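You operate a simulated robot arm through the tools that you are given. There is no shell and no other tool.

You run a simulated two-armed robot. Do the job below in one go: nothing can be reset, and whatever is moved stays where it is left.

TASK
Open the air supply, set the yellow card's pressure and drain the filter bowl.
Fine: shut the drain tap once the bowl is empty. Where these are worked on the way, their far stop is far enough and under half their travel is too little: drain tap.

It is judged by the outcome, as a careful person would: the job done as asked, and still so three seconds after it is handed in. It fails if anything else is knocked over, pushed out of place, dropped, spilled or broken.

THE ROBOT
Two 7-joint arms with fingered hands on one trunk that stands fixed in place. Base frame: the origin is at the foot of the trunk, x ahead of it, y to its left, z up. Readings come in mm, degrees, newtons and seconds.
The left shoulder is at [73, 173, 1178], the right one opposite. With the tool pointing down near the work surface each hand reaches from about 100 to 580 mm from the base axis, measured 20 degrees to its own side. Payload 3.5 kg a hand.
Tool frame (each hand has its own): the origin (TCP) lies between the finger pads and is the grasp point; the fingertips stand 30 mm ahead of it; z points along the fingers, y is the line along which they close. The gripper opens to 104 mm; its body begins 35 mm behind the TCP. The gripper is a hand of 3 fingers: y runs from the thumb to the fingers, the wrist lies at [-15, -104, -178] in the tool frame, and closing takes about 1.5 s.
Orientation is told as [roll, pitch, yaw] about the base's x, y, z axes, in that order, counted from this pose: with the fingers straight down and the wrist toward the robot, the tool's x, y and z point along [0, 1, 0], [1, 0, 0] and [0, 0, -1] of the base frame.

THE INTERFACE
- The arms move only by the tool send_rows. It takes "left_increments", "right_increments" or both (then of equal length, played together; a hand with none holds still); each is a list that holds one entry, the list of rows, each a list of 6 numbers: the turn, a rotation vector about the base's x, y, z in units of 180 degrees (1.0 is 180 degrees), then the shift along the base's x, y, z in units of 500 mm (1.0 is 500 mm). In form: [[[ax, ay, az, tx, ty, tz], ...]]. A call has 1 to 20 rows; each row is the pose to reach, as a shift and turn from the pose commanded when the call began. "left_hand" and "right_hand" are, for a hand that has rows, the closure, from 0 (fully open) to 1 (shut), set as the call begins (left out, the last holds). A call with a number of a shift or a turn outside -1 to 1 is refused whole. A row lasts 0.2 s, in which the tool goes at most 50 mm and 8.6 degrees; a call with a longer step from one row to the next is refused whole, and so is a gripper value outside its range. A pose out of reach is approached as far as the arm can. The call stops where the force on the tool passes 50 N (or 10 N more than at its start, if that is more) or the arm is blocked; 0.2 s more then pass. Each finger travels about 72 mm/s and halts on what it meets, pressing with about 25 N; the grip force reading is that of the motor and also rises with nothing between the fingers. The clock runs only during rows and for 0.2 s after the last one: add rows that repeat a pose to give the fingers time. The reply holds the time, the measured pose of the TCP, the force on the tool along the base axes, the opening and the grip force, in the units named above and with some noise, with the torque about the TCP (base axes, N m) and any sound that the robot's microphone picked up.
- Cameras (640 x 400 px; columns grow to the right, rows downward): "scene" is now at [157.7, -51.3, 1369]; the picture's right is [-0.55, -0.84, 0.00], its down [-0.35, 0.23, -0.91] and it looks along [0.76, -0.50, -0.42] (base axes); focal length 214 px, centre (320, 200). "left" rides on the left gripper at [-64, -94, -117] in its tool frame; the picture's right is [-0.72, -0.33, 0.61], its down [0.64, -0.65, 0.40] and it looks along [0.27, 0.68, 0.68] (tool axes); focal length 238 px, centre (320, 200). "right" rides on the right gripper at [64, -94, -117] in its tool frame; the picture's right is [-0.72, 0.33, -0.61], its down [-0.64, -0.65, 0.40] and it looks along [-0.27, 0.68, 0.68] (tool axes); focal length 238 px, centre (320, 200). There is no depth. A picture from a camera that has moved, and an enlarged one, comes with that camera's place and axes in the base frame and with its lens.
- snapshot(camera): a new picture of that camera. No time passes.
- move_column(by): moves the trunk up (or, below 0, down) by that many mm; the arms and the scene camera ride with it, the base frame stays. It gives what a move gives, with no picture.
- set_fingers(index, middle, thumb_bend, thumb_turn, hand): sets how far each is bent, from 0 (flat) to 100 (curled in); at 30 the hand is open as for a grip, at 70 the pads meet at the TCP. One left out holds its place. A second passes; each finger stops where it meets its share of the squeeze, and holds until it gets a number again. A gripper value or a shape takes the hand back. It gives what a move gives, with no picture; readings hold the bend of each and the force on the fingers (four entries, about 0 where the hand has none), thumb and palm. thumb_turn goes from beside the hand (0) to across from the fingers (100), as for a grip.
- preshape(shape, hand): the hand has 3 fingers and takes this shape, open, in about a second: jaw (thumb against the fingers, like two jaws); tri (thumb and two fingers); tip (a fingertip pinch); poke (one finger out to press); point (the index stretched); flat (the hand flat); cup (the hand cupped); fist (a fist). The gripper value then closes the fingers along that shape, each until it touches; the sizes above hold for jaw. It gives what a move gives, with no picture.
- aim_head(pan, tilt): turns the head with the scene camera to pan (to the left, within 86 degrees either way) and tilt (down, from -29 to 69), counted from straight ahead of the robot (the tilt from the chest, where the trunk bows). It gives what a move gives.
- inspect(camera, box): a new picture of the part [left, top, right, bottom] of that camera's present view, enlarged. No time passes.
- finish_job(): hands the job in; it is judged then, once.

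Places have to be worked out from the pictures, the camera data and where the tool is seen. Open the grippers and draw the arms clear of the work before you hand the job in, unless the task says otherwise.

The tools are called after "Call:" by a JSON object that holds its "api" and its "payload". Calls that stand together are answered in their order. send_rows: Moves the arms, as the interface text tells. Its arguments: {"type":"object","properties":{"left_increments":{"type":"array"},"left_hand":{"type":"number"},"right_increments":{"type":"array"},"right_hand":{"type":"number"}},"required":[]} The other tools are called the same way: move_column (by) moves the trunk up or down; preshape (shape, hand) gives the hand a shape; set_fingers (index, middle, thumb_bend, thumb_turn, hand) moves the fingers one by one; aim_head (pan, tilt) turns the head that bears the scene camera; snapshot (camera) takes a picture; inspect (camera, box) takes an enlarged picture of a part of a camera's view; finish_job () hands the job in.

At the start:

```text
time_s: 0.0
left_position: [568.2, -21.3, 1302.8]
left_ee_rot: [0.1, 0.0, 0.0]
left_wrist_force: [0.2, -0.6, -0.5]
left_moment: [-0.02, 0.0, 0.02]
left_grip_width: 103.6
left_grip_force: 0.2
left_shape: jaw
left_bend: [30.0, 30.0, 30.0, 98.0]
left_finger forces: [0.0, 0.0, 0.0, 0.1, 0.0, 0.0]
right_position: [353.7, -472.5, 1338.9]
right_ee_rot: [0.0, 0.0, 0.0]
right_wrist_force: [0.3, 1.3, -0.3]
right_moment: [0.01, -0.02, 0.02]
right_grip_width: 103.8
right_grip_force: 0.0
right_shape: jaw
right_bend: [30.0, 30.0, 30.0, 98.0]
right_finger forces: [0.1, 0.0, 0.0, 0.0, 0.0, 0.0]
trunk travel left (down, up): [-275.0, 479.0]
head pan, tilt (commanded): [-33.3, 24.6]
```

scene: 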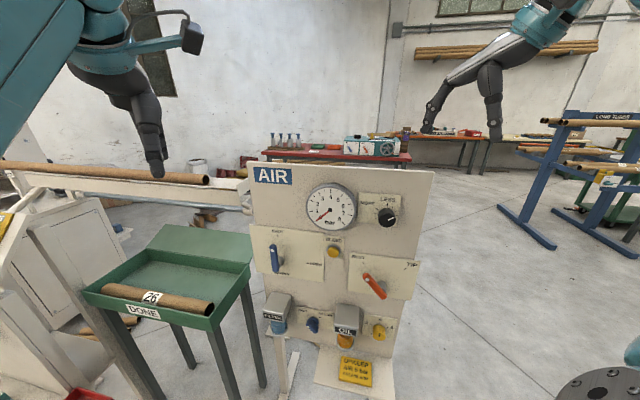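
right: 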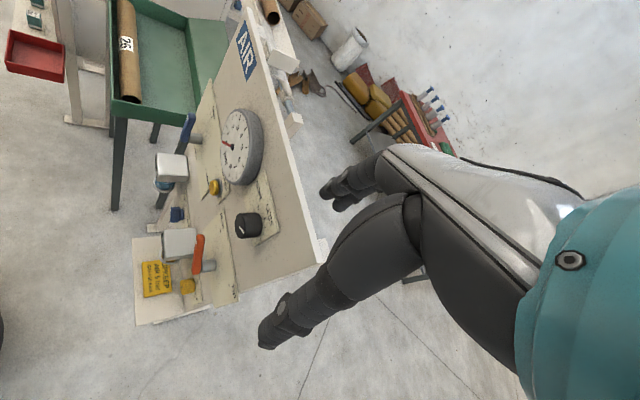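
left: 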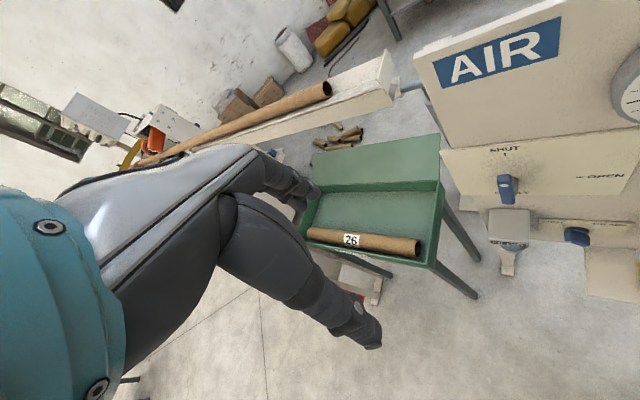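

I'll take a closer look at the panel with the scene camera to read its labels.

Call:
{"api": "inspect", "payload": {"camera": "scene", "box": [240, 160, 440, 285]}}

Call:
{"api": "inspect", "payload": {"camera": "scene", "box": [240, 275, 440, 400]}}

Call:
{"api": "inspect", "payload": {"camera": "right", "box": [120, 80, 340, 330]}}

```text
3.20 times, centred on (340, 222) of scene
camera zoom: at [157.7, -51.3, 1369.0], right [-0.55, -0.84, 0.0], down [-0.35, 0.23, -0.91], along [0.76, -0.5, -0.42], focal length 686 px, centre (256, 128)
```

zoom: 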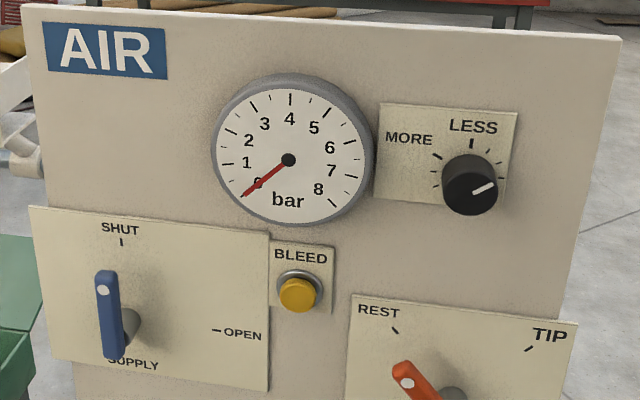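

```text
3.20 times, centred on (340, 338) of scene
camera zoom: at [157.7, -51.3, 1369.0], right [-0.55, -0.84, 0.0], down [-0.35, 0.23, -0.91], along [0.76, -0.5, -0.42], focal length 686 px, centre (256, -240)
```

zoom: 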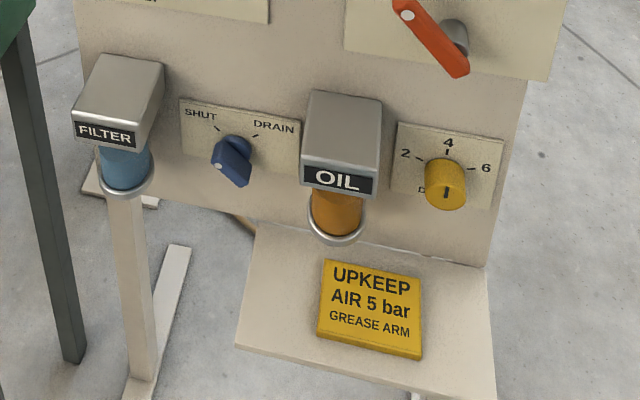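

```text
1.60 times, centred on (230, 205) of right
camera zoom: at [260.9, -407.5, 1457.1], right [0.33, -0.72, 0.61], down [-0.65, -0.64, -0.4], along [0.68, -0.27, -0.68], focal length 381 px, centre (464, 192)
```

zoom: 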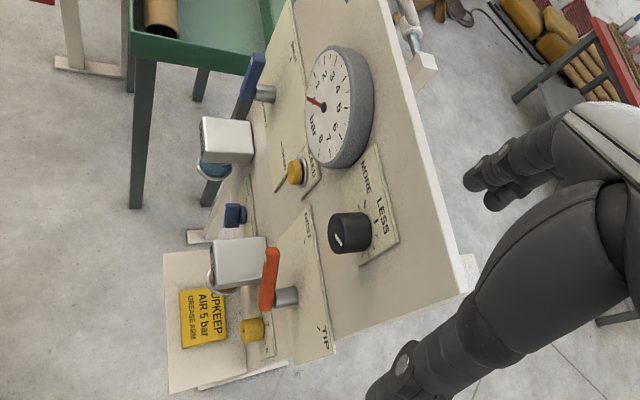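

The panel sits about 45° off and faces the robot. I put the gauge near [562,-349,1109] and the black knob near [463,-454,1093]. I'll aim the head at the panel and zoom in on each control.

Call:
{"api": "aim_head", "payload": {"pan": -38, "tilt": 36}}

Call:
{"api": "snapshot", "payload": {"camera": "scene"}}

Call:
{"api": "inspect", "payload": {"camera": "left", "box": [420, 100, 640, 300]}}

Call:
{"api": "inspect", "payload": {"camera": "right", "box": [130, 90, 230, 190]}}

Call:
{"api": "inspect", "payload": {"camera": "right", "box": [130, 180, 280, 310]}}

```text
time_s: 0.7
left_position: [567.0, -21.2, 1302.0]
left_ee_rot: [0.0, 0.0, 0.1]
left_wrist_force: [-0.2, 0.3, 0.5]
left_moment: [-0.01, 0.0, -0.02]
left_grip_width: 103.8
left_grip_force: 0.1
left_shape: jaw
left_bend: [30.0, 30.0, 30.0, 98.0]
left_finger forces: [0.0, 0.0, 0.0, 0.0, 0.0, 0.0]
right_position: [353.1, -472.5, 1339.2]
right_ee_rot: [0.0, 0.0, 0.0]
right_wrist_force: [-0.1, -0.1, 0.4]
right_moment: [0.0, 0.0, 0.0]
right_grip_width: 103.7
right_grip_force: 0.1
right_shape: jaw
right_bend: [30.0, 30.0, 30.0, 98.0]
right_finger forces: [0.0, 0.1, 0.1, 0.1, 0.1, 0.0]
trunk travel left (down, up): [-275.0, 479.0]
head pan, tilt (commanded): [-38.0, 36.0]
```

```text
taken
camera scene: at [149.6, -54.5, 1351.0], right [-0.62, -0.79, 0.0], down [-0.46, 0.36, -0.81], along [0.64, -0.5, -0.59], focal length 214 px, centre (320, 200)
```

scene: 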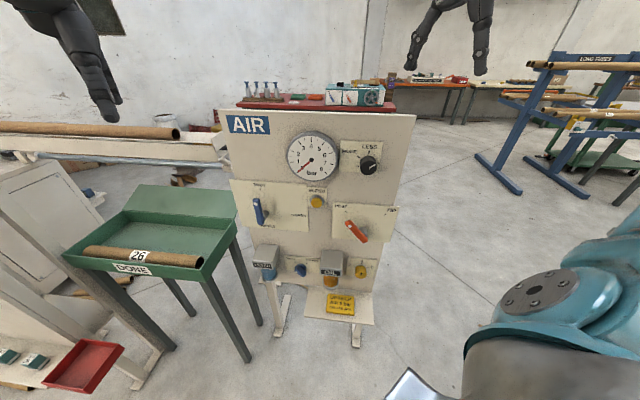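

```text
2.00 times, centred on (530, 200) of left
camera zoom: at [473.3, -84.9, 1419.2], right [-0.33, -0.72, -0.61], down [-0.65, 0.64, -0.4], along [0.68, 0.27, -0.68], focal length 477 px, centre (-100, 200)
```

zoom: 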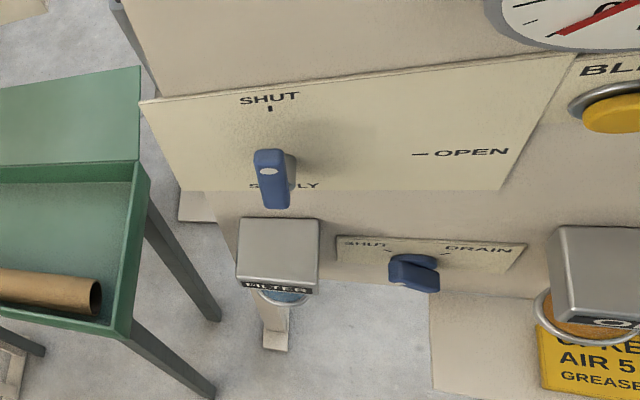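

```text
4.00 times, centred on (180, 140) of right
camera zoom: at [261.0, -407.6, 1457.1], right [0.33, -0.72, 0.61], down [-0.65, -0.64, -0.4], along [0.68, -0.27, -0.68], focal length 953 px, centre (880, 440)
```

zoom: 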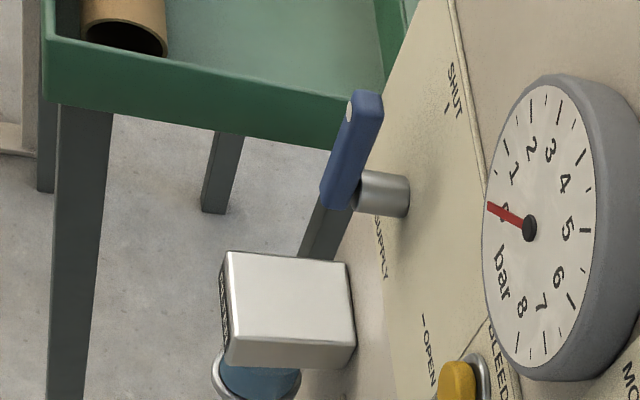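

```text
3.08 times, centred on (205, 245) of right
camera zoom: at [261.0, -407.6, 1457.1], right [0.33, -0.72, 0.61], down [-0.65, -0.64, -0.4], along [0.68, -0.27, -0.68], focal length 733 px, centre (674, 62)
```

zoom: 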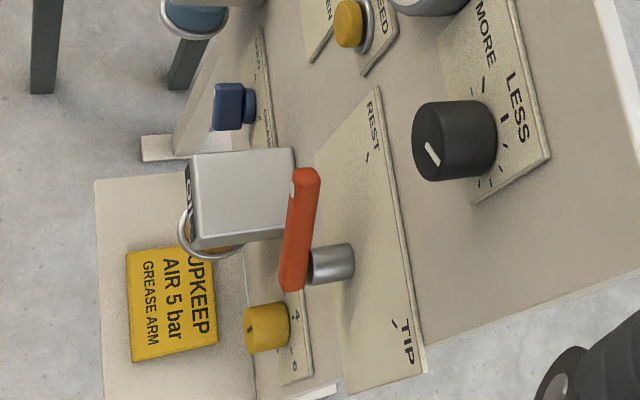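

I want tighter zooms of each control from the new head pose.

Call:
{"api": "inspect", "payload": {"camera": "scene", "box": [325, 130, 405, 180]}}

Call:
{"api": "inspect", "payload": {"camera": "scene", "box": [225, 175, 325, 240]}}

Call:
{"api": "inspect", "payload": {"camera": "scene", "box": [245, 235, 325, 290]}}

Call:
{"api": "inspect", "payload": {"camera": "scene", "box": [225, 105, 425, 325]}}

```text
8.00 times, centred on (365, 155) of scene
camera zoom: at [149.6, -54.5, 1351.0], right [-0.62, -0.79, 0.0], down [-0.46, 0.36, -0.81], along [0.64, -0.5, -0.59], focal length 1716 px, centre (-40, 560)
```

zoom: 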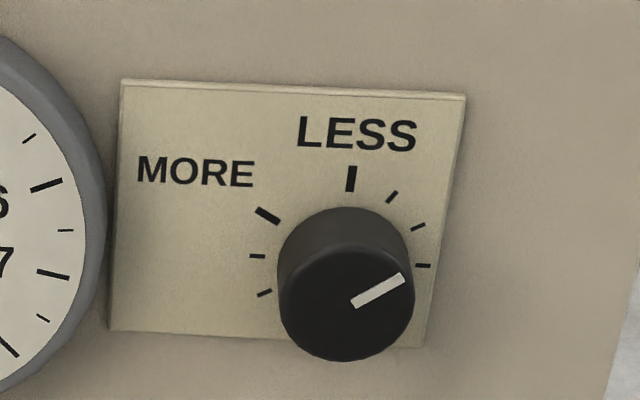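

```text
6.15 times, centred on (275, 208) of scene
camera zoom: at [149.6, -54.5, 1351.0], right [-0.62, -0.79, 0.0], down [-0.46, 0.36, -0.81], along [0.64, -0.5, -0.59], focal length 1320 px, centre (597, 154)
```

zoom: 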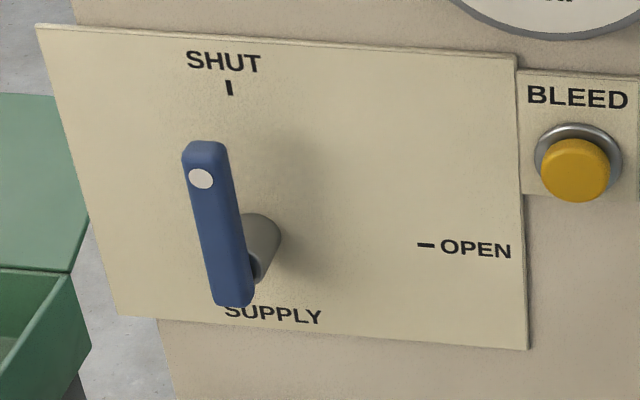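

```text
7.27 times, centred on (285, 262) of scene
camera zoom: at [149.6, -54.5, 1351.0], right [-0.62, -0.79, 0.0], down [-0.46, 0.36, -0.81], along [0.64, -0.5, -0.59], focal length 1560 px, centre (574, -254)
```

zoom: 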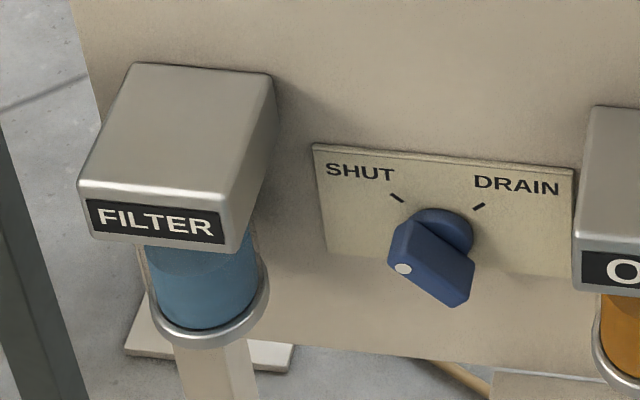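

```text
1.82 times, centred on (325, 215) of scene
camera zoom: at [149.6, -54.5, 1351.0], right [-0.62, -0.79, 0.0], down [-0.46, 0.36, -0.81], along [0.64, -0.5, -0.59], focal length 390 px, centre (311, 173)
```

zoom: 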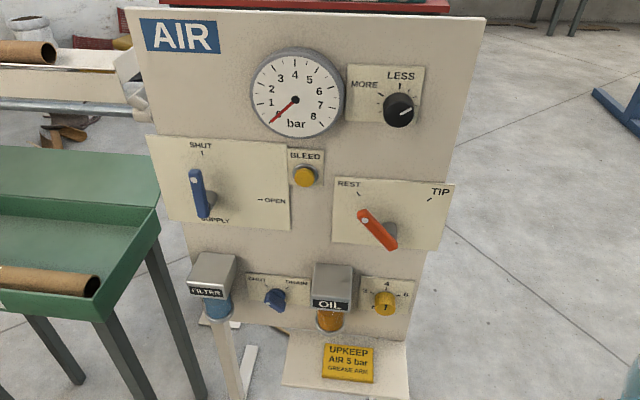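

I now have the panel's place. It is vertical, with an outward normal of about [-0.69,0.72,0].

| Control | Position | State and travel |
|---|---|---|
| Supply lever | pivot near [671,-219,895], arm pointing up | turns 90° clockwise to OPEN |
| Black knob | axis near z 1100 | turns clockwise from LESS to MORE |
| Drain tap | near [600,-313,632] | turns clockwise to DRAIN |

First I turn both hands so the fingers point at the panel.

Call:
{"api": "send_rows", "payload": {"left_increments": [[[-0.0154, -0.0362, -0.0154, 0, 0, 0], [-0.0307, -0.0724, -0.0307, 0, 0, 0], [-0.0461, -0.1086, -0.0461, 0, 0, 0], [-0.0614, -0.1448, -0.0614, 0, 0, 0], [-0.0768, -0.181, -0.0768, 0, 0, 0], [-0.0922, -0.2172, -0.0922, 0, 0, 0], [-0.1075, -0.2534, -0.1075, 0, 0, 0], [-0.1229, -0.2896, -0.1229, 0, 0, 0], [-0.1383, -0.3258, -0.1383, 0, 0, 0], [-0.1536, -0.362, -0.1536, 0, 0, 0], [-0.169, -0.3982, -0.169, 0, 0, 0], [-0.1843, -0.4344, -0.1843, 0, 0, 0], [-0.1997, -0.4706, -0.1997, 0, 0, 0]]], "right_increments": [[[-0.0154, -0.0362, -0.0154, 0, 0, 0], [-0.0307, -0.0724, -0.0307, 0, 0, 0], [-0.0461, -0.1086, -0.0461, 0, 0, 0], [-0.0614, -0.1448, -0.0614, 0, 0, 0], [-0.0768, -0.181, -0.0768, 0, 0, 0], [-0.0922, -0.2172, -0.0922, 0, 0, 0], [-0.1075, -0.2534, -0.1075, 0, 0, 0], [-0.1229, -0.2896, -0.1229, 0, 0, 0], [-0.1383, -0.3258, -0.1383, 0, 0, 0], [-0.1536, -0.362, -0.1536, 0, 0, 0], [-0.169, -0.3982, -0.169, 0, 0, 0], [-0.1843, -0.4344, -0.1843, 0, 0, 0], [-0.1997, -0.4706, -0.1997, 0, 0, 0]]]}}

```text
time_s: 3.5
left_position: [567.2, -21.1, 1301.7]
left_ee_rot: [-114.1, -89.8, 68.0]
left_wrist_force: [0.9, 0.3, 0.2]
left_moment: [0.02, 0.01, 0.02]
left_grip_width: 103.7
left_grip_force: 0.2
left_shape: jaw
left_bend: [30.0, 30.0, 30.0, 98.0]
left_finger forces: [0.0, 0.0, 0.0, 0.1, 0.0, 0.0]
right_position: [386.6, -495.9, 1352.5]
right_ee_rot: [122.6, -89.9, -168.5]
right_wrist_force: [0.2, -0.4, -0.7]
right_moment: [-0.01, -0.03, 0.0]
right_grip_width: 103.4
right_grip_force: 0.1
right_shape: jaw
right_bend: [30.0, 30.0, 30.0, 98.0]
right_finger forces: [0.0, 0.0, 0.0, 0.1, 0.0, 0.0]
right hand out of reach, approached as far as the arm can: row 9, 10, 11, 12, 13
trunk travel left (down, up): [-275.0, 479.0]
head pan, tilt (commanded): [-38.0, 36.0]
```

Both hands point at the panel now. The right hand was pushed out a little because it sat too near its shoulder. I'll look from each camera.

Call:
{"api": "snapshot", "payload": {"camera": "scene"}}

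Call:
{"api": "snapshot", "payload": {"camera": "left"}}

Call:
{"api": "snapshot", "payload": {"camera": "right"}}

```text
taken
camera scene: at [150.3, -54.5, 1350.9], right [-0.62, -0.79, 0.0], down [-0.46, 0.36, -0.81], along [0.64, -0.5, -0.59], focal length 214 px, centre (320, 200)
```

scene: 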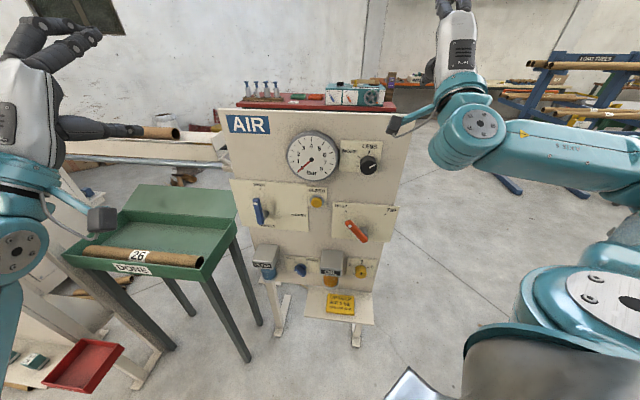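

```text
taken
camera left: at [440.8, 18.6, 1207.6], right [-0.09, -0.94, -0.32], down [0.74, 0.15, -0.65], along [0.66, -0.3, 0.68], focal length 238 px, centre (320, 200)
```

left: 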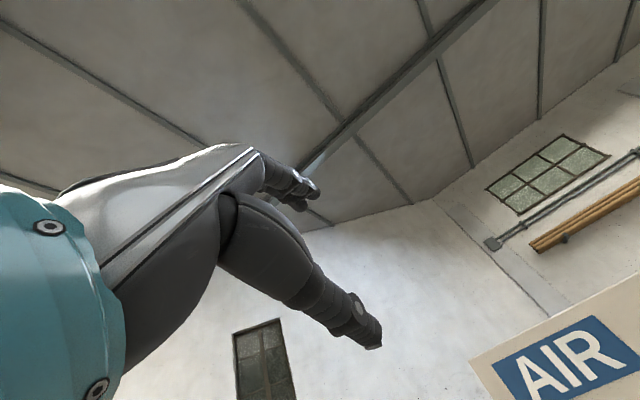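

```text
taken
camera right: at [352.8, -367.4, 1257.1], right [-0.94, -0.06, 0.33], down [-0.18, -0.74, -0.65], along [0.28, -0.67, 0.68], focal length 238 px, centre (320, 200)
```

right: 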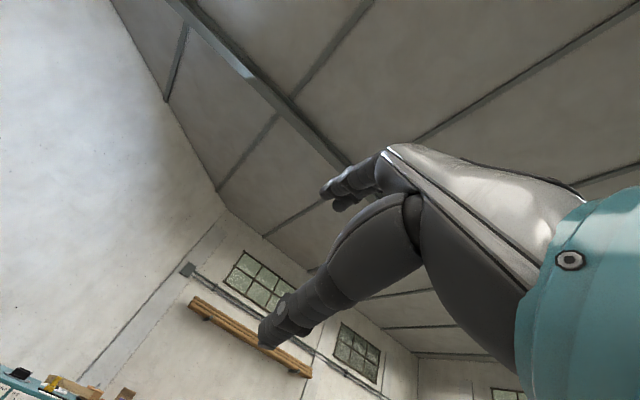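

Next I move the right hand clear to the right of the panel and put the left hand into the poke shape, so I can see where its fingertip is.

Call:
{"api": "send_rows", "payload": {"right_increments": [[[0, 0, 0, -0.054, -0.052, 0], [0, 0, 0, -0.108, -0.104, 0], [0, 0, 0, -0.162, -0.156, 0], [0, 0, 0, -0.216, -0.208, 0]]]}}

Call:
{"api": "preshape", "payload": {"hand": "left", "shape": "poke"}}

Call:
{"api": "snapshot", "payload": {"camera": "scene"}}

Call:
{"api": "snapshot", "payload": {"camera": "left"}}

```text
time_s: 4.5
left_position: [567.1, -20.4, 1303.0]
left_ee_rot: [-113.5, -90.0, 67.5]
left_wrist_force: [0.5, -0.1, 0.1]
left_moment: [0.01, 0.03, 0.01]
left_grip_width: 103.6
left_grip_force: 0.1
left_shape: jaw
left_bend: [30.0, 30.0, 30.0, 98.0]
left_finger forces: [0.0, 0.1, 0.0, 0.1, 0.0, 0.1]
right_position: [278.4, -600.1, 1350.8]
right_ee_rot: [155.9, -90.0, 158.1]
right_wrist_force: [0.2, -0.5, -0.4]
right_moment: [0.01, -0.02, 0.04]
right_grip_width: 103.5
right_grip_force: 0.0
right_shape: jaw
right_bend: [30.0, 30.0, 30.0, 98.0]
right_finger forces: [0.0, 0.0, 0.0, 0.0, 0.0, 0.0]
trunk travel left (down, up): [-275.0, 479.0]
head pan, tilt (commanded): [-38.0, 36.0]
```

```text
time_s: 5.4
left_position: [566.8, -20.7, 1302.6]
left_ee_rot: [-85.1, -90.0, 39.1]
left_wrist_force: [-0.4, 0.5, -0.5]
left_moment: [-0.03, 0.0, 0.01]
left_grip_width: 0.1
left_grip_force: 0.0
left_shape: poke
left_bend: [70.0, 70.0, 100.0, 100.0]
left_finger forces: [0.0, 0.0, 0.0, 0.0, 0.0, 0.1]
right_position: [279.8, -600.9, 1351.6]
right_ee_rot: [-115.0, -90.0, 69.0]
right_wrist_force: [0.8, 0.8, -1.1]
right_moment: [-0.01, -0.03, 0.02]
right_grip_width: 103.6
right_grip_force: 0.0
right_shape: jaw
right_bend: [30.0, 30.0, 30.0, 98.0]
right_finger forces: [0.0, 0.0, 0.1, 0.1, 0.1, 0.0]
trunk travel left (down, up): [-275.0, 479.0]
head pan, tilt (commanded): [-38.0, 36.0]
```

```text
taken
camera scene: at [149.7, -54.5, 1351.0], right [-0.62, -0.79, 0.0], down [-0.46, 0.36, -0.81], along [0.64, -0.5, -0.59], focal length 214 px, centre (320, 200)
```

scene: 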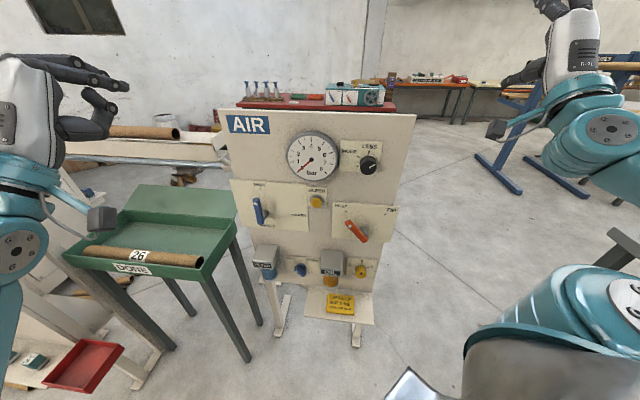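

```text
taken
camera left: at [440.1, 18.6, 1208.2], right [-0.09, -0.94, -0.33], down [0.74, 0.15, -0.65], along [0.67, -0.3, 0.68], focal length 238 px, centre (320, 200)
```

left: 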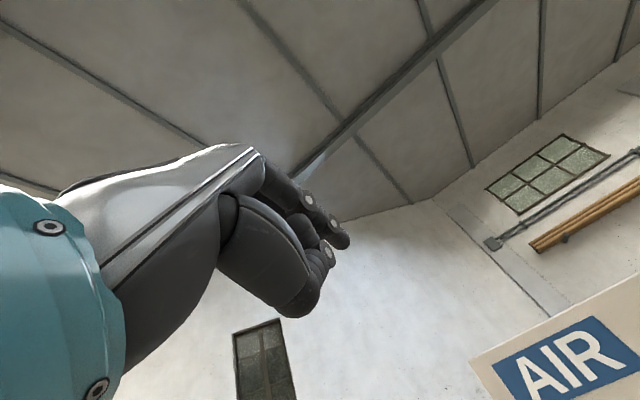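

The poke shape puts the two fingers forward with the thumb tucked. I'll zoom in on the hand to judge how wide the fingers are.

Call:
{"api": "inspect", "payload": {"camera": "scene", "box": [0, 40, 160, 140]}}

Call:
{"api": "inspect", "payload": {"camera": "left", "box": [200, 130, 400, 330]}}

```text
4.00 times, centred on (80, 90) of scene
camera zoom: at [149.7, -54.5, 1351.0], right [-0.62, -0.79, 0.0], down [-0.46, 0.36, -0.81], along [0.64, -0.5, -0.59], focal length 858 px, centre (1280, 640)
```

zoom: 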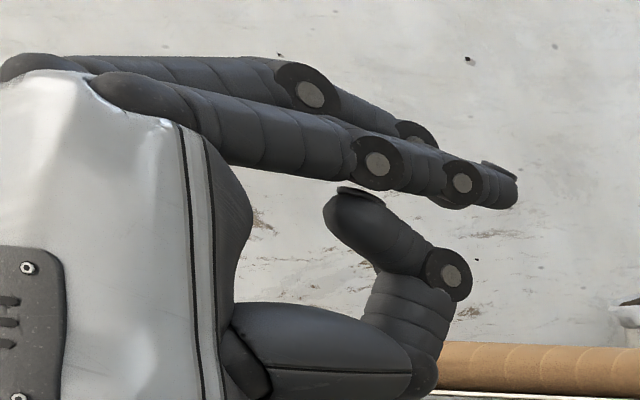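

```text
2.00 times, centred on (300, 230) of left
camera zoom: at [440.1, 18.6, 1208.2], right [-0.09, -0.94, -0.33], down [0.74, 0.15, -0.65], along [0.67, -0.3, 0.68], focal length 477 px, centre (360, 140)
```

zoom: 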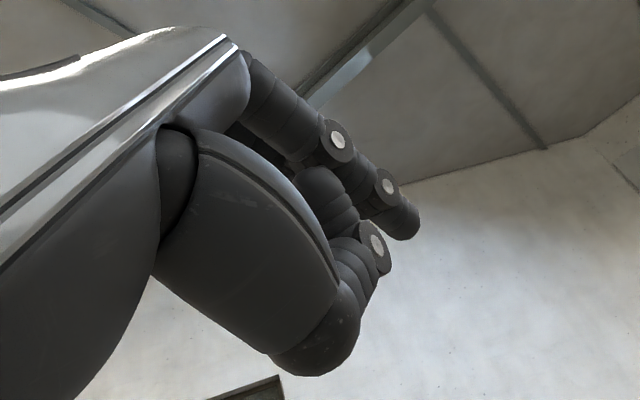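

Before I lower the trunk, I'll look left and down for anything near the left arm's elbow.

Call:
{"api": "aim_head", "payload": {"pan": 25, "tilt": 45}}

Call:
{"api": "snapshot", "payload": {"camera": "scene"}}

Call:
{"api": "aim_head", "payload": {"pan": -75, "tilt": 45}}

Call:
{"api": "snapshot", "payload": {"camera": "scene"}}

```text
time_s: 6.8
left_position: [566.0, -20.9, 1302.2]
left_ee_rot: [-86.4, -90.0, 40.4]
left_wrist_force: [-0.4, 0.1, -0.2]
left_moment: [-0.02, -0.02, 0.01]
left_grip_width: 0.3
left_grip_force: 0.1
left_shape: poke
left_bend: [70.0, 70.0, 100.0, 100.0]
left_finger forces: [0.1, 0.0, 0.0, 0.0, 0.1, 0.0]
right_position: [278.3, -599.9, 1351.8]
right_ee_rot: [-127.6, -90.0, 81.6]
right_wrist_force: [0.3, 0.3, 0.2]
right_moment: [-0.06, 0.03, 0.02]
right_grip_width: 103.6
right_grip_force: 0.0
right_shape: jaw
right_bend: [30.0, 30.0, 30.0, 98.0]
right_finger forces: [0.0, 0.0, 0.1, 0.0, 0.0, 0.0]
trunk travel left (down, up): [-275.0, 479.0]
head pan, tilt (commanded): [25.0, 45.0]
```

```text
taken
camera scene: at [154.3, 33.6, 1337.7], right [0.42, -0.91, 0.0], down [-0.64, -0.3, -0.71], along [0.64, 0.3, -0.71], focal length 214 px, centre (320, 200)
```

scene: 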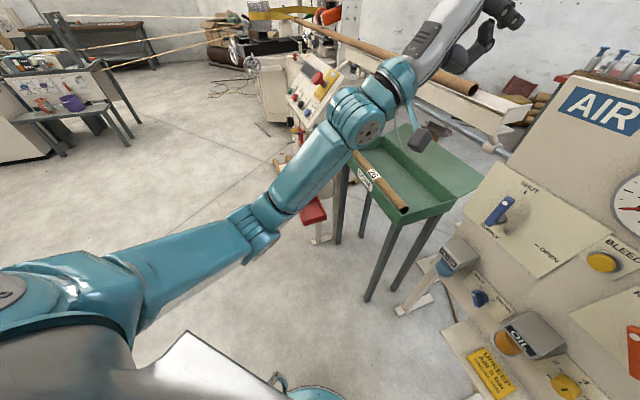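

```text
time_s: 8.5
left_position: [567.1, -21.2, 1302.0]
left_ee_rot: [-87.7, -89.9, 41.8]
left_wrist_force: [-0.7, 0.1, 0.4]
left_moment: [0.0, -0.01, 0.01]
left_grip_width: 0.0
left_grip_force: 0.1
left_shape: poke
left_bend: [70.0, 70.0, 100.0, 100.0]
left_finger forces: [0.0, 0.1, 0.0, 0.0, 0.0, 0.1]
right_position: [279.4, -599.8, 1351.0]
right_ee_rot: [-127.0, -90.0, 81.0]
right_wrist_force: [0.1, -0.2, -0.6]
right_moment: [-0.02, 0.0, 0.02]
right_grip_width: 103.6
right_grip_force: 0.1
right_shape: jaw
right_bend: [30.0, 30.0, 30.0, 98.0]
right_finger forces: [0.0, 0.0, 0.1, 0.0, 0.0, 0.0]
trunk travel left (down, up): [-275.0, 479.0]
head pan, tilt (commanded): [-75.0, 45.0]
```

```text
taken
camera scene: at [101.7, -79.2, 1337.7], right [-0.97, -0.26, 0.0], down [-0.18, 0.68, -0.71], along [0.18, -0.68, -0.71], focal length 214 px, centre (320, 200)
```

scene: 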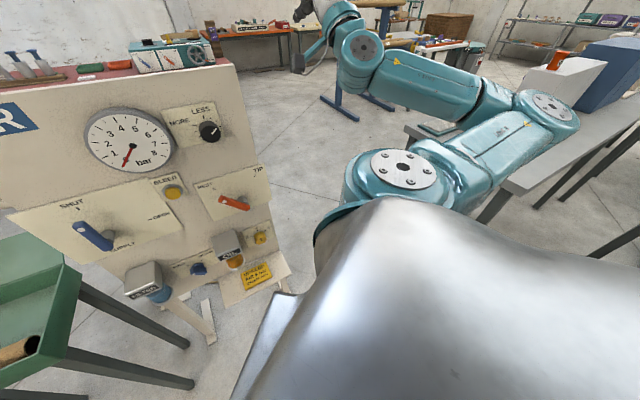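

Both elbows have room below them. I'll aim the head back at the panel and lower the trunk 200 mm to bring the shoulders nearer the controls.

Call:
{"api": "move_column", "payload": {"by": -200}}

Call:
{"api": "aim_head", "payload": {"pan": -36, "tilt": 20}}

Call:
{"api": "snapshot", "payload": {"camera": "scene"}}

```text
time_s: 10.7
left_position: [566.6, -20.4, 1103.6]
left_ee_rot: [-170.8, -89.9, 124.9]
left_wrist_force: [0.0, 0.0, -0.2]
left_moment: [-0.03, 0.03, 0.0]
left_grip_width: 0.0
left_grip_force: 0.0
left_shape: poke
left_bend: [70.0, 70.0, 100.0, 100.0]
left_finger forces: [0.0, 0.0, 0.0, 0.0, 0.1, 0.1]
right_position: [277.3, -600.6, 1152.3]
right_ee_rot: [-158.8, -89.8, 112.8]
right_wrist_force: [-1.0, 0.1, -0.1]
right_moment: [0.01, 0.01, 0.02]
right_grip_width: 103.9
right_grip_force: 0.0
right_shape: jaw
right_bend: [30.0, 30.0, 30.0, 98.0]
right_finger forces: [0.0, 0.0, 0.1, 0.0, 0.0, 0.0]
trunk travel left (down, up): [-75.0, 679.0]
head pan, tilt (commanded): [-75.0, 45.0]
```

```text
time_s: 11.7
left_position: [568.3, -20.2, 1101.8]
left_ee_rot: [-83.5, -89.9, 37.4]
left_wrist_force: [-0.7, 0.8, 0.2]
left_moment: [0.02, -0.01, 0.04]
left_grip_width: 0.0
left_grip_force: 0.0
left_shape: poke
left_bend: [70.0, 70.0, 100.0, 100.0]
left_finger forces: [0.0, 0.0, 0.0, 0.0, 0.0, 0.0]
right_position: [278.5, -600.9, 1151.8]
right_ee_rot: [-105.1, -90.0, 59.0]
right_wrist_force: [-0.4, 0.7, 0.0]
right_moment: [-0.02, -0.01, -0.01]
right_grip_width: 103.8
right_grip_force: 0.1
right_shape: jaw
right_bend: [30.0, 30.0, 30.0, 98.0]
right_finger forces: [0.1, 0.0, 0.1, 0.0, 0.0, 0.0]
trunk travel left (down, up): [-75.0, 679.0]
head pan, tilt (commanded): [-36.0, 20.0]
```

```text
taken
camera scene: at [259.4, -55.4, 1167.5], right [-0.59, -0.81, 0.0], down [-0.28, 0.2, -0.94], along [0.76, -0.55, -0.34], focal length 214 px, centre (320, 200)
```

scene: 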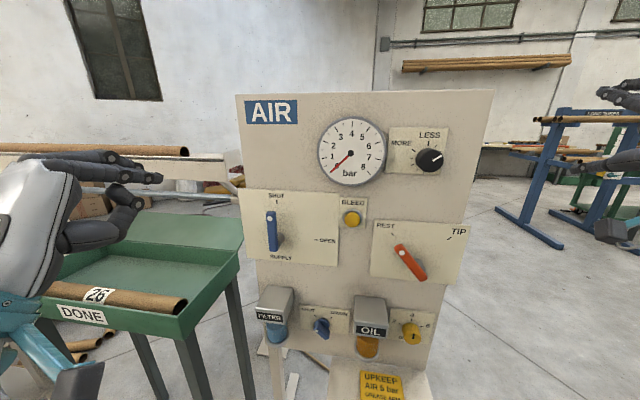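

The camera is now at [259,-55,1168], so the chest has come forward about 100 mm, which helps with reach. Next I roll the left hand 90° about its pointing axis so its camera looks toward the controls and the thumb stays on the side away from the lever.

Call:
{"api": "send_rows", "payload": {"left_increments": [[[0.0316, -0.0327, 0, 0, 0, 0], [0.0631, -0.0654, 0, 0, 0, 0], [0.0947, -0.0981, 0, 0, 0, 0], [0.1263, -0.1308, 0, 0, 0, 0], [0.1579, -0.1635, 0, 0, 0, 0], [0.1894, -0.1963, 0, 0, 0, 0], [0.221, -0.229, 0, 0, 0, 0], [0.2526, -0.2617, 0, 0, 0, 0], [0.2841, -0.2944, 0, 0, 0, 0], [0.3157, -0.3271, 0, 0, 0, 0], [0.3473, -0.3598, 0, 0, 0, 0]]]}}

Call:
{"api": "snapshot", "payload": {"camera": "left"}}

Call:
{"api": "snapshot", "payload": {"camera": "scene"}}

```text
time_s: 14.1
left_position: [567.7, -20.6, 1102.2]
left_ee_rot: [90.0, 0.1, -136.0]
left_wrist_force: [-0.1, -0.1, 1.7]
left_moment: [0.02, 0.03, -0.02]
left_grip_width: 0.1
left_grip_force: 0.1
left_shape: poke
left_bend: [70.0, 70.0, 100.0, 100.0]
left_finger forces: [0.0, 0.0, 0.1, 0.0, 0.0, 0.0]
right_position: [277.7, -600.5, 1152.7]
right_ee_rot: [-134.0, -89.9, 88.1]
right_wrist_force: [-0.5, 1.5, 0.5]
right_moment: [0.01, -0.05, 0.01]
right_grip_width: 103.7
right_grip_force: 0.1
right_shape: jaw
right_bend: [30.0, 30.0, 30.0, 98.0]
right_finger forces: [0.0, 0.0, 0.0, 0.0, 0.0, 0.0]
trunk travel left (down, up): [-75.0, 679.0]
head pan, tilt (commanded): [-36.0, 20.0]
```

```text
taken
camera left: at [554.1, 128.6, 1038.6], right [0.66, -0.21, -0.72], down [0.75, 0.16, 0.64], along [-0.02, -0.96, 0.27], focal length 238 px, centre (320, 200)
```

left: 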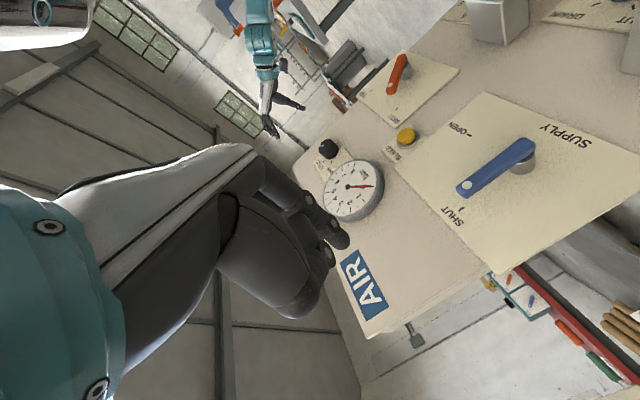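

```text
taken
camera scene: at [259.4, -55.4, 1167.6], right [-0.59, -0.81, 0.0], down [-0.28, 0.2, -0.94], along [0.76, -0.55, -0.34], focal length 214 px, centre (320, 200)
```

scene: 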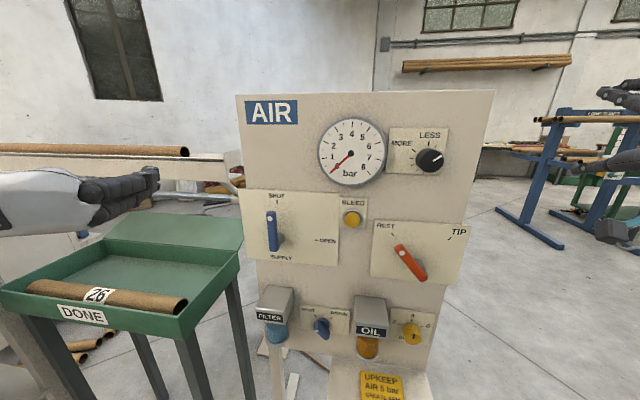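

The left camera puts the lever's dot at about [663,-210,973] and its pivot at about [669,-210,896]. I'll bring the left hand down to lever-top height and in toward the panel, staying left of the lever.

Call:
{"api": "send_rows", "payload": {"left_increments": [[[0, 0, 0, 0, 0, -0.0685], [0, 0, 0, 0, 0, -0.137], [0, 0, 0, 0, 0, -0.2055], [0, 0, 0, 0, 0, -0.274], [0, 0, 0, 0.0573, -0.0594, -0.274], [0, 0, 0, 0.1146, -0.1187, -0.274], [0, 0, 0, 0.1719, -0.1781, -0.274], [0, 0, 0, 0.2292, -0.2374, -0.274]]]}}

Call:
{"api": "snapshot", "payload": {"camera": "left"}}

Call:
{"api": "snapshot", "payload": {"camera": "scene"}}

```text
time_s: 15.9
left_position: [682.4, -139.4, 963.9]
left_ee_rot: [89.9, -0.1, -136.0]
left_wrist_force: [-0.7, 0.3, 0.4]
left_moment: [-0.02, 0.01, -0.02]
left_grip_width: 0.0
left_grip_force: 0.0
left_shape: poke
left_bend: [70.0, 70.0, 100.0, 100.0]
left_finger forces: [0.0, 0.0, 0.0, 0.0, 0.0, 0.0]
right_position: [278.6, -601.5, 1151.5]
right_ee_rot: [-91.0, -90.0, 45.1]
right_wrist_force: [0.3, 0.0, -0.9]
right_moment: [0.0, -0.02, 0.01]
right_grip_width: 103.8
right_grip_force: 0.0
right_shape: jaw
right_bend: [30.0, 30.0, 30.0, 98.0]
right_finger forces: [0.0, 0.0, 0.0, 0.0, 0.1, 0.0]
trunk travel left (down, up): [-75.0, 679.0]
head pan, tilt (commanded): [-36.0, 20.0]
```

```text
taken
camera left: at [668.7, 9.5, 900.9], right [0.66, -0.22, -0.72], down [0.75, 0.16, 0.64], along [-0.02, -0.96, 0.27], focal length 238 px, centre (320, 200)
```

left: 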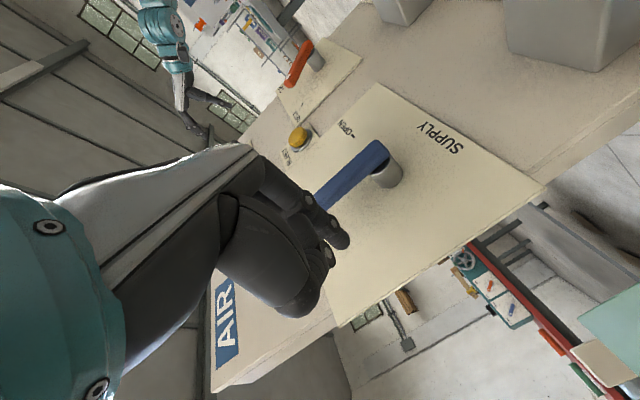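

```text
taken
camera scene: at [259.5, -55.4, 1167.5], right [-0.59, -0.81, 0.0], down [-0.28, 0.2, -0.94], along [0.76, -0.55, -0.34], focal length 214 px, centre (320, 200)
```

scene: 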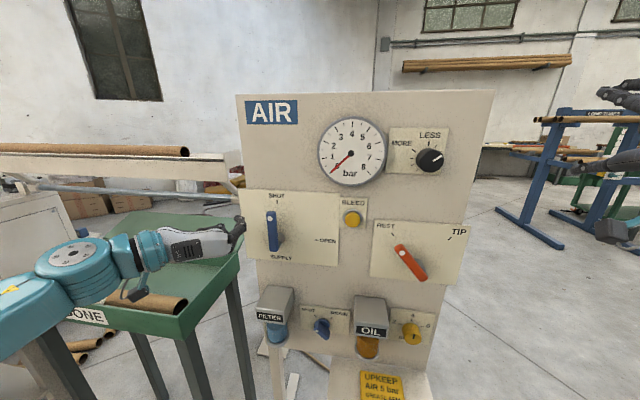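

The hand is at the lever's left, about 100 mm off the panel. I'll go in 38 mm so the fingertips overlap the lever in depth, then check with a zoom.

Call:
{"api": "send_rows", "payload": {"left_increments": [[[0, 0, 0, 0.0264, -0.0273, 0], [0, 0, 0, 0.0528, -0.0547, 0]]]}}

Call:
{"api": "inspect", "payload": {"camera": "scene", "box": [180, 180, 340, 280]}}

Call:
{"api": "snapshot", "payload": {"camera": "left"}}

```text
time_s: 16.5
left_position: [708.5, -166.6, 965.2]
left_ee_rot: [90.0, -0.2, -136.0]
left_wrist_force: [0.5, 0.1, -0.6]
left_moment: [0.02, 0.0, -0.01]
left_grip_width: 0.3
left_grip_force: 0.0
left_shape: poke
left_bend: [70.0, 70.0, 100.0, 100.0]
left_finger forces: [0.0, 0.0, 0.0, 0.0, 0.0, 0.0]
right_position: [277.1, -600.9, 1151.1]
right_ee_rot: [-92.1, -90.0, 46.1]
right_wrist_force: [0.3, 0.0, 0.0]
right_moment: [0.03, 0.01, 0.02]
right_grip_width: 103.9
right_grip_force: 0.1
right_shape: jaw
right_bend: [30.0, 30.0, 30.0, 98.0]
right_finger forces: [0.0, 0.0, 0.1, 0.0, 0.0, 0.0]
trunk travel left (down, up): [-75.0, 679.0]
head pan, tilt (commanded): [-36.0, 20.0]
```

```text
4.00 times, centred on (260, 230) of scene
camera zoom: at [259.5, -55.5, 1167.5], right [-0.59, -0.81, 0.0], down [-0.28, 0.2, -0.94], along [0.76, -0.55, -0.34], focal length 858 px, centre (560, 80)
```

zoom: 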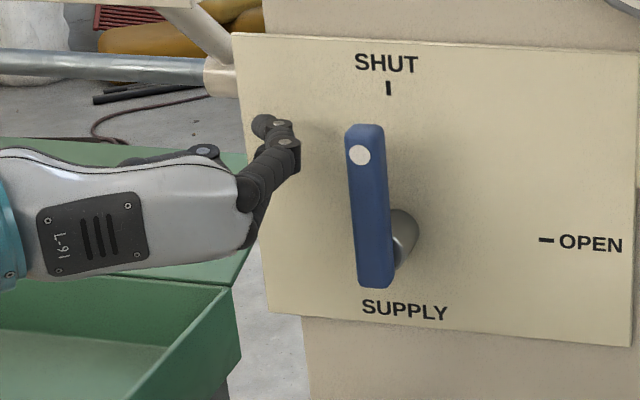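

```text
taken
camera left: at [695.0, -17.8, 901.0], right [0.66, -0.21, -0.72], down [0.75, 0.16, 0.64], along [-0.02, -0.96, 0.27], focal length 238 px, centre (320, 200)
```

left: 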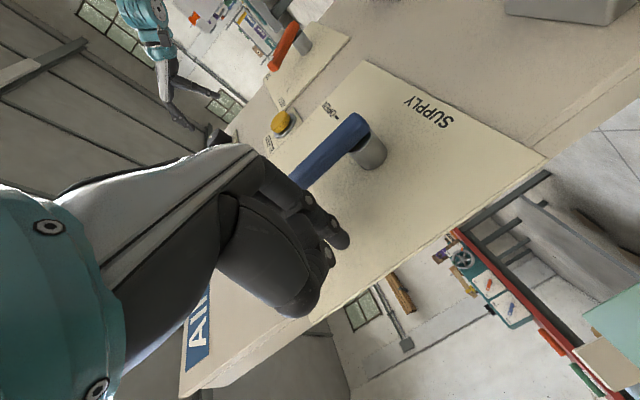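

The fingertips sit just left of the lever at the right height and depth. I'll push to the right and a little down in small steps along the lever's arc.

Call:
{"api": "send_rows", "payload": {"left_increments": [[[0, 0, 0, -0.0245, -0.0236, 0], [0, 0, 0, -0.0432, -0.0417, 0], [0, 0, 0, -0.0604, -0.0583, 0], [0, 0, 0, -0.0748, -0.0722, 0], [0, 0, 0, -0.0907, -0.0875, -0.002], [0, 0, 0, -0.1094, -0.1056, -0.008], [0, 0, 0, -0.1266, -0.1222, -0.018]]]}}

Call:
{"api": "inspect", "payload": {"camera": "scene", "box": [180, 110, 400, 280]}}

```text
time_s: 18.1
left_position: [644.3, -228.1, 958.4]
left_ee_rot: [89.9, -0.1, -135.9]
left_wrist_force: [0.3, 0.3, 0.5]
left_moment: [0.02, 0.01, 0.02]
left_grip_width: 0.0
left_grip_force: 0.3
left_shape: poke
left_bend: [70.0, 70.0, 100.0, 100.0]
left_finger forces: [0.1, 0.0, 0.1, 0.1, 0.0, 0.0]
right_position: [277.6, -600.3, 1151.4]
right_ee_rot: [-115.8, -90.1, 69.8]
right_wrist_force: [0.0, -1.1, 0.2]
right_moment: [-0.01, -0.03, 0.02]
right_grip_width: 103.7
right_grip_force: 0.1
right_shape: jaw
right_bend: [30.0, 30.0, 30.0, 98.0]
right_finger forces: [0.1, 0.0, 0.0, 0.0, 0.0, 0.1]
trunk travel left (down, up): [-75.0, 679.0]
head pan, tilt (commanded): [-36.0, 20.0]
```

```text
2.35 times, centred on (290, 195) of scene
camera zoom: at [259.5, -55.4, 1167.6], right [-0.59, -0.81, 0.0], down [-0.28, 0.2, -0.94], along [0.76, -0.55, -0.34], focal length 505 px, centre (391, 212)
```

zoom: 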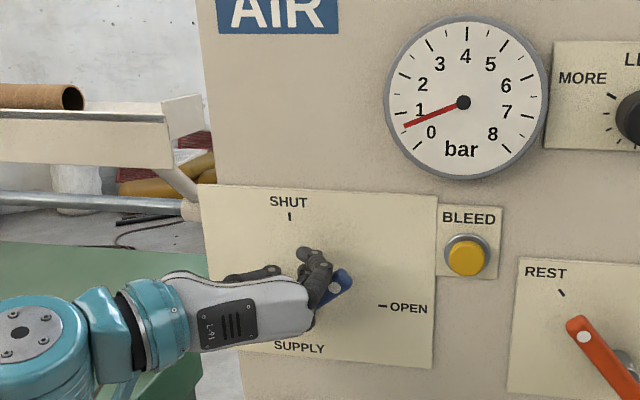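

The lever is about halfway and the gauge has started to rise. I'll finish the arc down to OPEN until it meets the stop.

Call:
{"api": "send_rows", "payload": {"left_increments": [[[0, 0, 0, -0.0144, -0.0139, -0.012], [0, 0, 0, -0.0288, -0.0278, -0.026], [0, 0, 0, -0.0417, -0.0403, -0.044], [0, 0, 0, -0.0532, -0.0514, -0.062], [0, 0, 0, -0.0561, -0.0542, -0.074], [0, 0, 0, -0.0561, -0.0542, -0.086]]]}}

Call:
{"api": "inspect", "payload": {"camera": "scene", "box": [180, 110, 400, 280]}}

Call:
{"api": "snapshot", "payload": {"camera": "left"}}

```text
time_s: 19.5
left_position: [616.4, -255.6, 923.0]
left_ee_rot: [90.7, 0.0, -135.7]
left_wrist_force: [13.3, -10.5, 38.4]
left_moment: [-0.28, -0.08, 0.04]
left_grip_width: 0.0
left_grip_force: 0.1
left_shape: poke
left_bend: [70.0, 70.0, 100.0, 100.0]
left_finger forces: [36.9, 0.1, 0.1, 0.0, 0.0, 0.0]
right_position: [275.5, -600.8, 1152.0]
right_ee_rot: [147.9, -89.9, 166.2]
right_wrist_force: [1.1, 0.4, 0.1]
right_moment: [0.03, 0.02, 0.0]
right_grip_width: 104.1
right_grip_force: 0.2
right_shape: jaw
right_bend: [30.0, 30.0, 30.0, 98.0]
right_finger forces: [0.0, 0.0, 0.1, 0.0, 0.0, 0.0]
trunk travel left (down, up): [-75.0, 679.0]
head pan, tilt (commanded): [-36.0, 20.0]
```

```text
2.35 times, centred on (290, 195) of scene
camera zoom: at [257.4, -55.3, 1168.7], right [-0.59, -0.81, 0.0], down [-0.28, 0.2, -0.94], along [0.76, -0.55, -0.34], focal length 505 px, centre (391, 212)
```

zoom: 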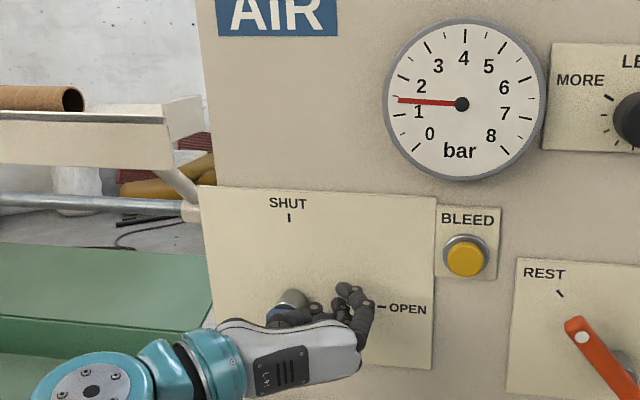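

```text
taken
camera left: at [603.4, -106.2, 857.2], right [0.67, -0.22, -0.71], down [0.74, 0.17, 0.65], along [-0.02, -0.96, 0.28], focal length 238 px, centre (320, 200)
```

left: 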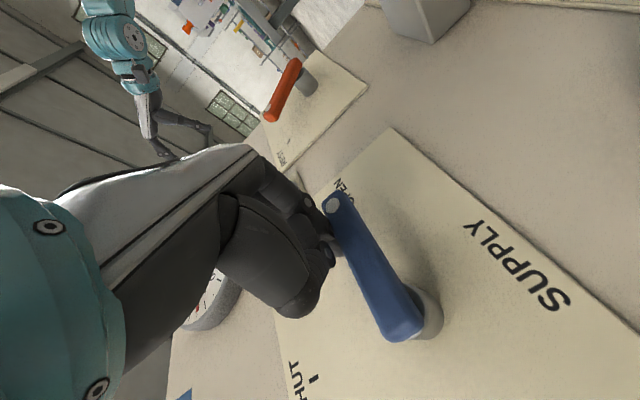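

The lever is hard against its OPEN stop (38 N of reaction) and the gauge is rising. I'll lift the left hand off, back it out from the panel and move it left.

Call:
{"api": "send_rows", "payload": {"left_increments": [[[0, 0, 0, 0, 0, 0.03], [0, 0, 0, 0, 0, 0.07], [0, 0, 0, -0.0556, 0.0576, 0.07], [0, 0, 0, -0.1112, 0.1152, 0.07], [0, 0, 0, -0.1668, 0.1728, 0.07], [0, 0, 0, -0.2224, 0.2304, 0.07], [0, 0, 0, -0.1649, 0.286, 0.07], [0, 0, 0, -0.1074, 0.3416, 0.07], [0, 0, 0, -0.0499, 0.3972, 0.07]]]}}

Call:
{"api": "inspect", "payload": {"camera": "scene", "box": [230, 90, 450, 270]}}

Call:
{"api": "snapshot", "payload": {"camera": "scene"}}

```text
time_s: 21.5
left_position: [590.7, -57.0, 949.7]
left_ee_rot: [90.0, 0.0, -136.1]
left_wrist_force: [0.5, 0.8, 0.2]
left_moment: [0.03, -0.02, -0.02]
left_grip_width: 0.0
left_grip_force: 0.0
left_shape: poke
left_bend: [70.0, 70.0, 100.0, 100.0]
left_finger forces: [0.0, 0.0, 0.0, 0.0, 0.0, 0.0]
right_position: [278.8, -601.9, 1150.8]
right_ee_rot: [-113.8, -90.0, 67.9]
right_wrist_force: [1.1, -0.7, 0.7]
right_moment: [0.02, 0.0, -0.03]
right_grip_width: 103.4
right_grip_force: 0.0
right_shape: jaw
right_bend: [30.0, 30.0, 30.0, 98.0]
right_finger forces: [0.1, 0.0, 0.1, 0.0, 0.0, 0.0]
trunk travel left (down, up): [-75.0, 679.0]
head pan, tilt (commanded): [-36.0, 20.0]
```

```text
2.22 times, centred on (340, 180) of scene
camera zoom: at [259.5, -55.4, 1167.5], right [-0.59, -0.81, 0.0], down [-0.28, 0.2, -0.94], along [0.76, -0.55, -0.34], focal length 477 px, centre (276, 244)
```

zoom: 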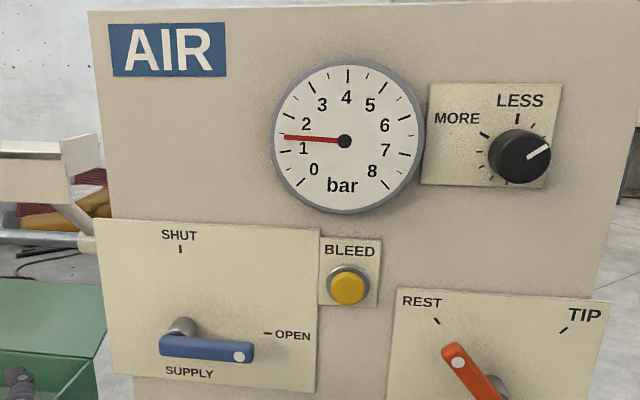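

```text
taken
camera scene: at [259.5, -55.4, 1167.5], right [-0.59, -0.81, 0.0], down [-0.28, 0.2, -0.94], along [0.76, -0.55, -0.34], focal length 214 px, centre (320, 200)
```

scene: 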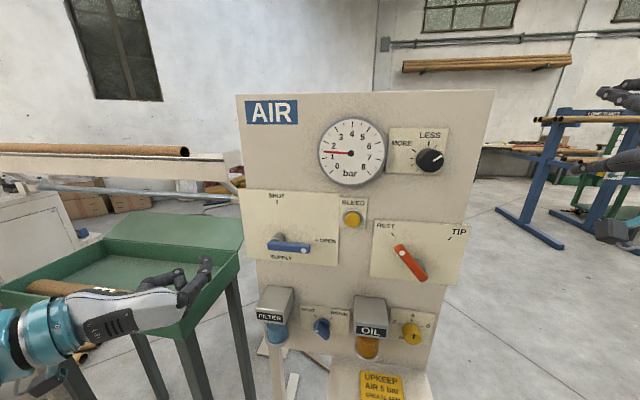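

The supply lever is at OPEN and the gauge reads about 1.4 bar. The black knob is the right arm's job and needs the shoulder farther back, so I'll raise the trunk again and check the view.

Call:
{"api": "move_column", "payload": {"by": 200}}

Call:
{"api": "aim_head", "payload": {"pan": -40, "tilt": 28}}

Call:
{"api": "snapshot", "payload": {"camera": "scene"}}

Call:
{"api": "inspect", "payload": {"camera": "scene", "box": [260, 110, 440, 230]}}

```text
time_s: 23.7
left_position: [592.1, -56.8, 1147.9]
left_ee_rot: [90.0, -0.1, -136.0]
left_wrist_force: [0.3, 0.2, -0.8]
left_moment: [-0.01, 0.02, 0.0]
left_grip_width: 0.1
left_grip_force: 0.0
left_shape: poke
left_bend: [70.0, 70.0, 100.0, 100.0]
left_finger forces: [0.0, 0.0, 0.0, 0.1, 0.1, 0.1]
right_position: [278.8, -600.3, 1351.5]
right_ee_rot: [-59.0, -89.8, 13.1]
right_wrist_force: [0.8, 0.2, -1.3]
right_moment: [0.02, -0.03, 0.0]
right_grip_width: 103.8
right_grip_force: 0.1
right_shape: jaw
right_bend: [30.0, 30.0, 30.0, 98.0]
right_finger forces: [0.1, 0.0, 0.0, 0.1, 0.0, 0.0]
trunk travel left (down, up): [-275.0, 479.0]
head pan, tilt (commanded): [-36.0, 20.0]
```

```text
time_s: 24.4
left_position: [590.9, -57.0, 1148.1]
left_ee_rot: [90.1, -0.2, -136.0]
left_wrist_force: [-0.4, 0.2, 0.7]
left_moment: [-0.01, -0.02, 0.0]
left_grip_width: 0.1
left_grip_force: 0.1
left_shape: poke
left_bend: [70.0, 70.0, 100.0, 100.0]
left_finger forces: [0.1, 0.0, 0.0, 0.0, 0.1, 0.0]
right_position: [277.4, -600.9, 1351.7]
right_ee_rot: [-119.1, -89.9, 73.1]
right_wrist_force: [1.0, 0.8, -0.1]
right_moment: [0.02, -0.01, 0.02]
right_grip_width: 103.8
right_grip_force: 0.1
right_shape: jaw
right_bend: [30.0, 30.0, 30.0, 98.0]
right_finger forces: [0.0, 0.1, 0.1, 0.0, 0.0, 0.1]
trunk travel left (down, up): [-275.0, 479.0]
head pan, tilt (commanded): [-40.0, 28.0]
```

```text
taken
camera scene: at [150.5, -59.3, 1363.5], right [-0.64, -0.77, 0.0], down [-0.36, 0.3, -0.88], along [0.68, -0.57, -0.47], focal length 214 px, centre (320, 200)
```

scene: 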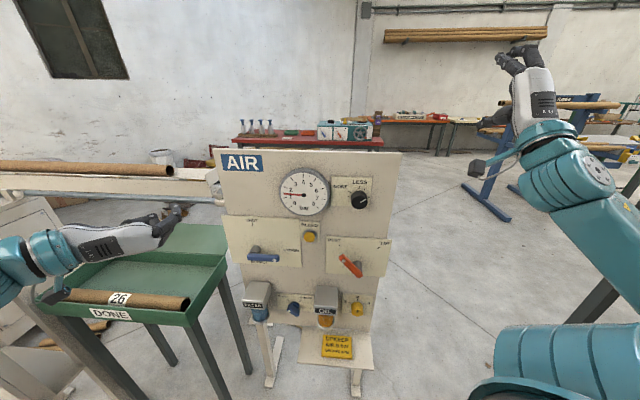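

```text
3.33 times, centred on (350, 170) of scene
camera zoom: at [150.5, -59.3, 1363.5], right [-0.64, -0.77, 0.0], down [-0.36, 0.3, -0.88], along [0.68, -0.57, -0.47], focal length 715 px, centre (220, 300)
```

zoom: 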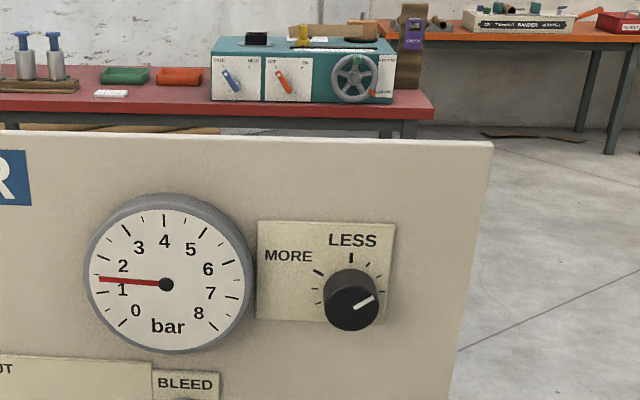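

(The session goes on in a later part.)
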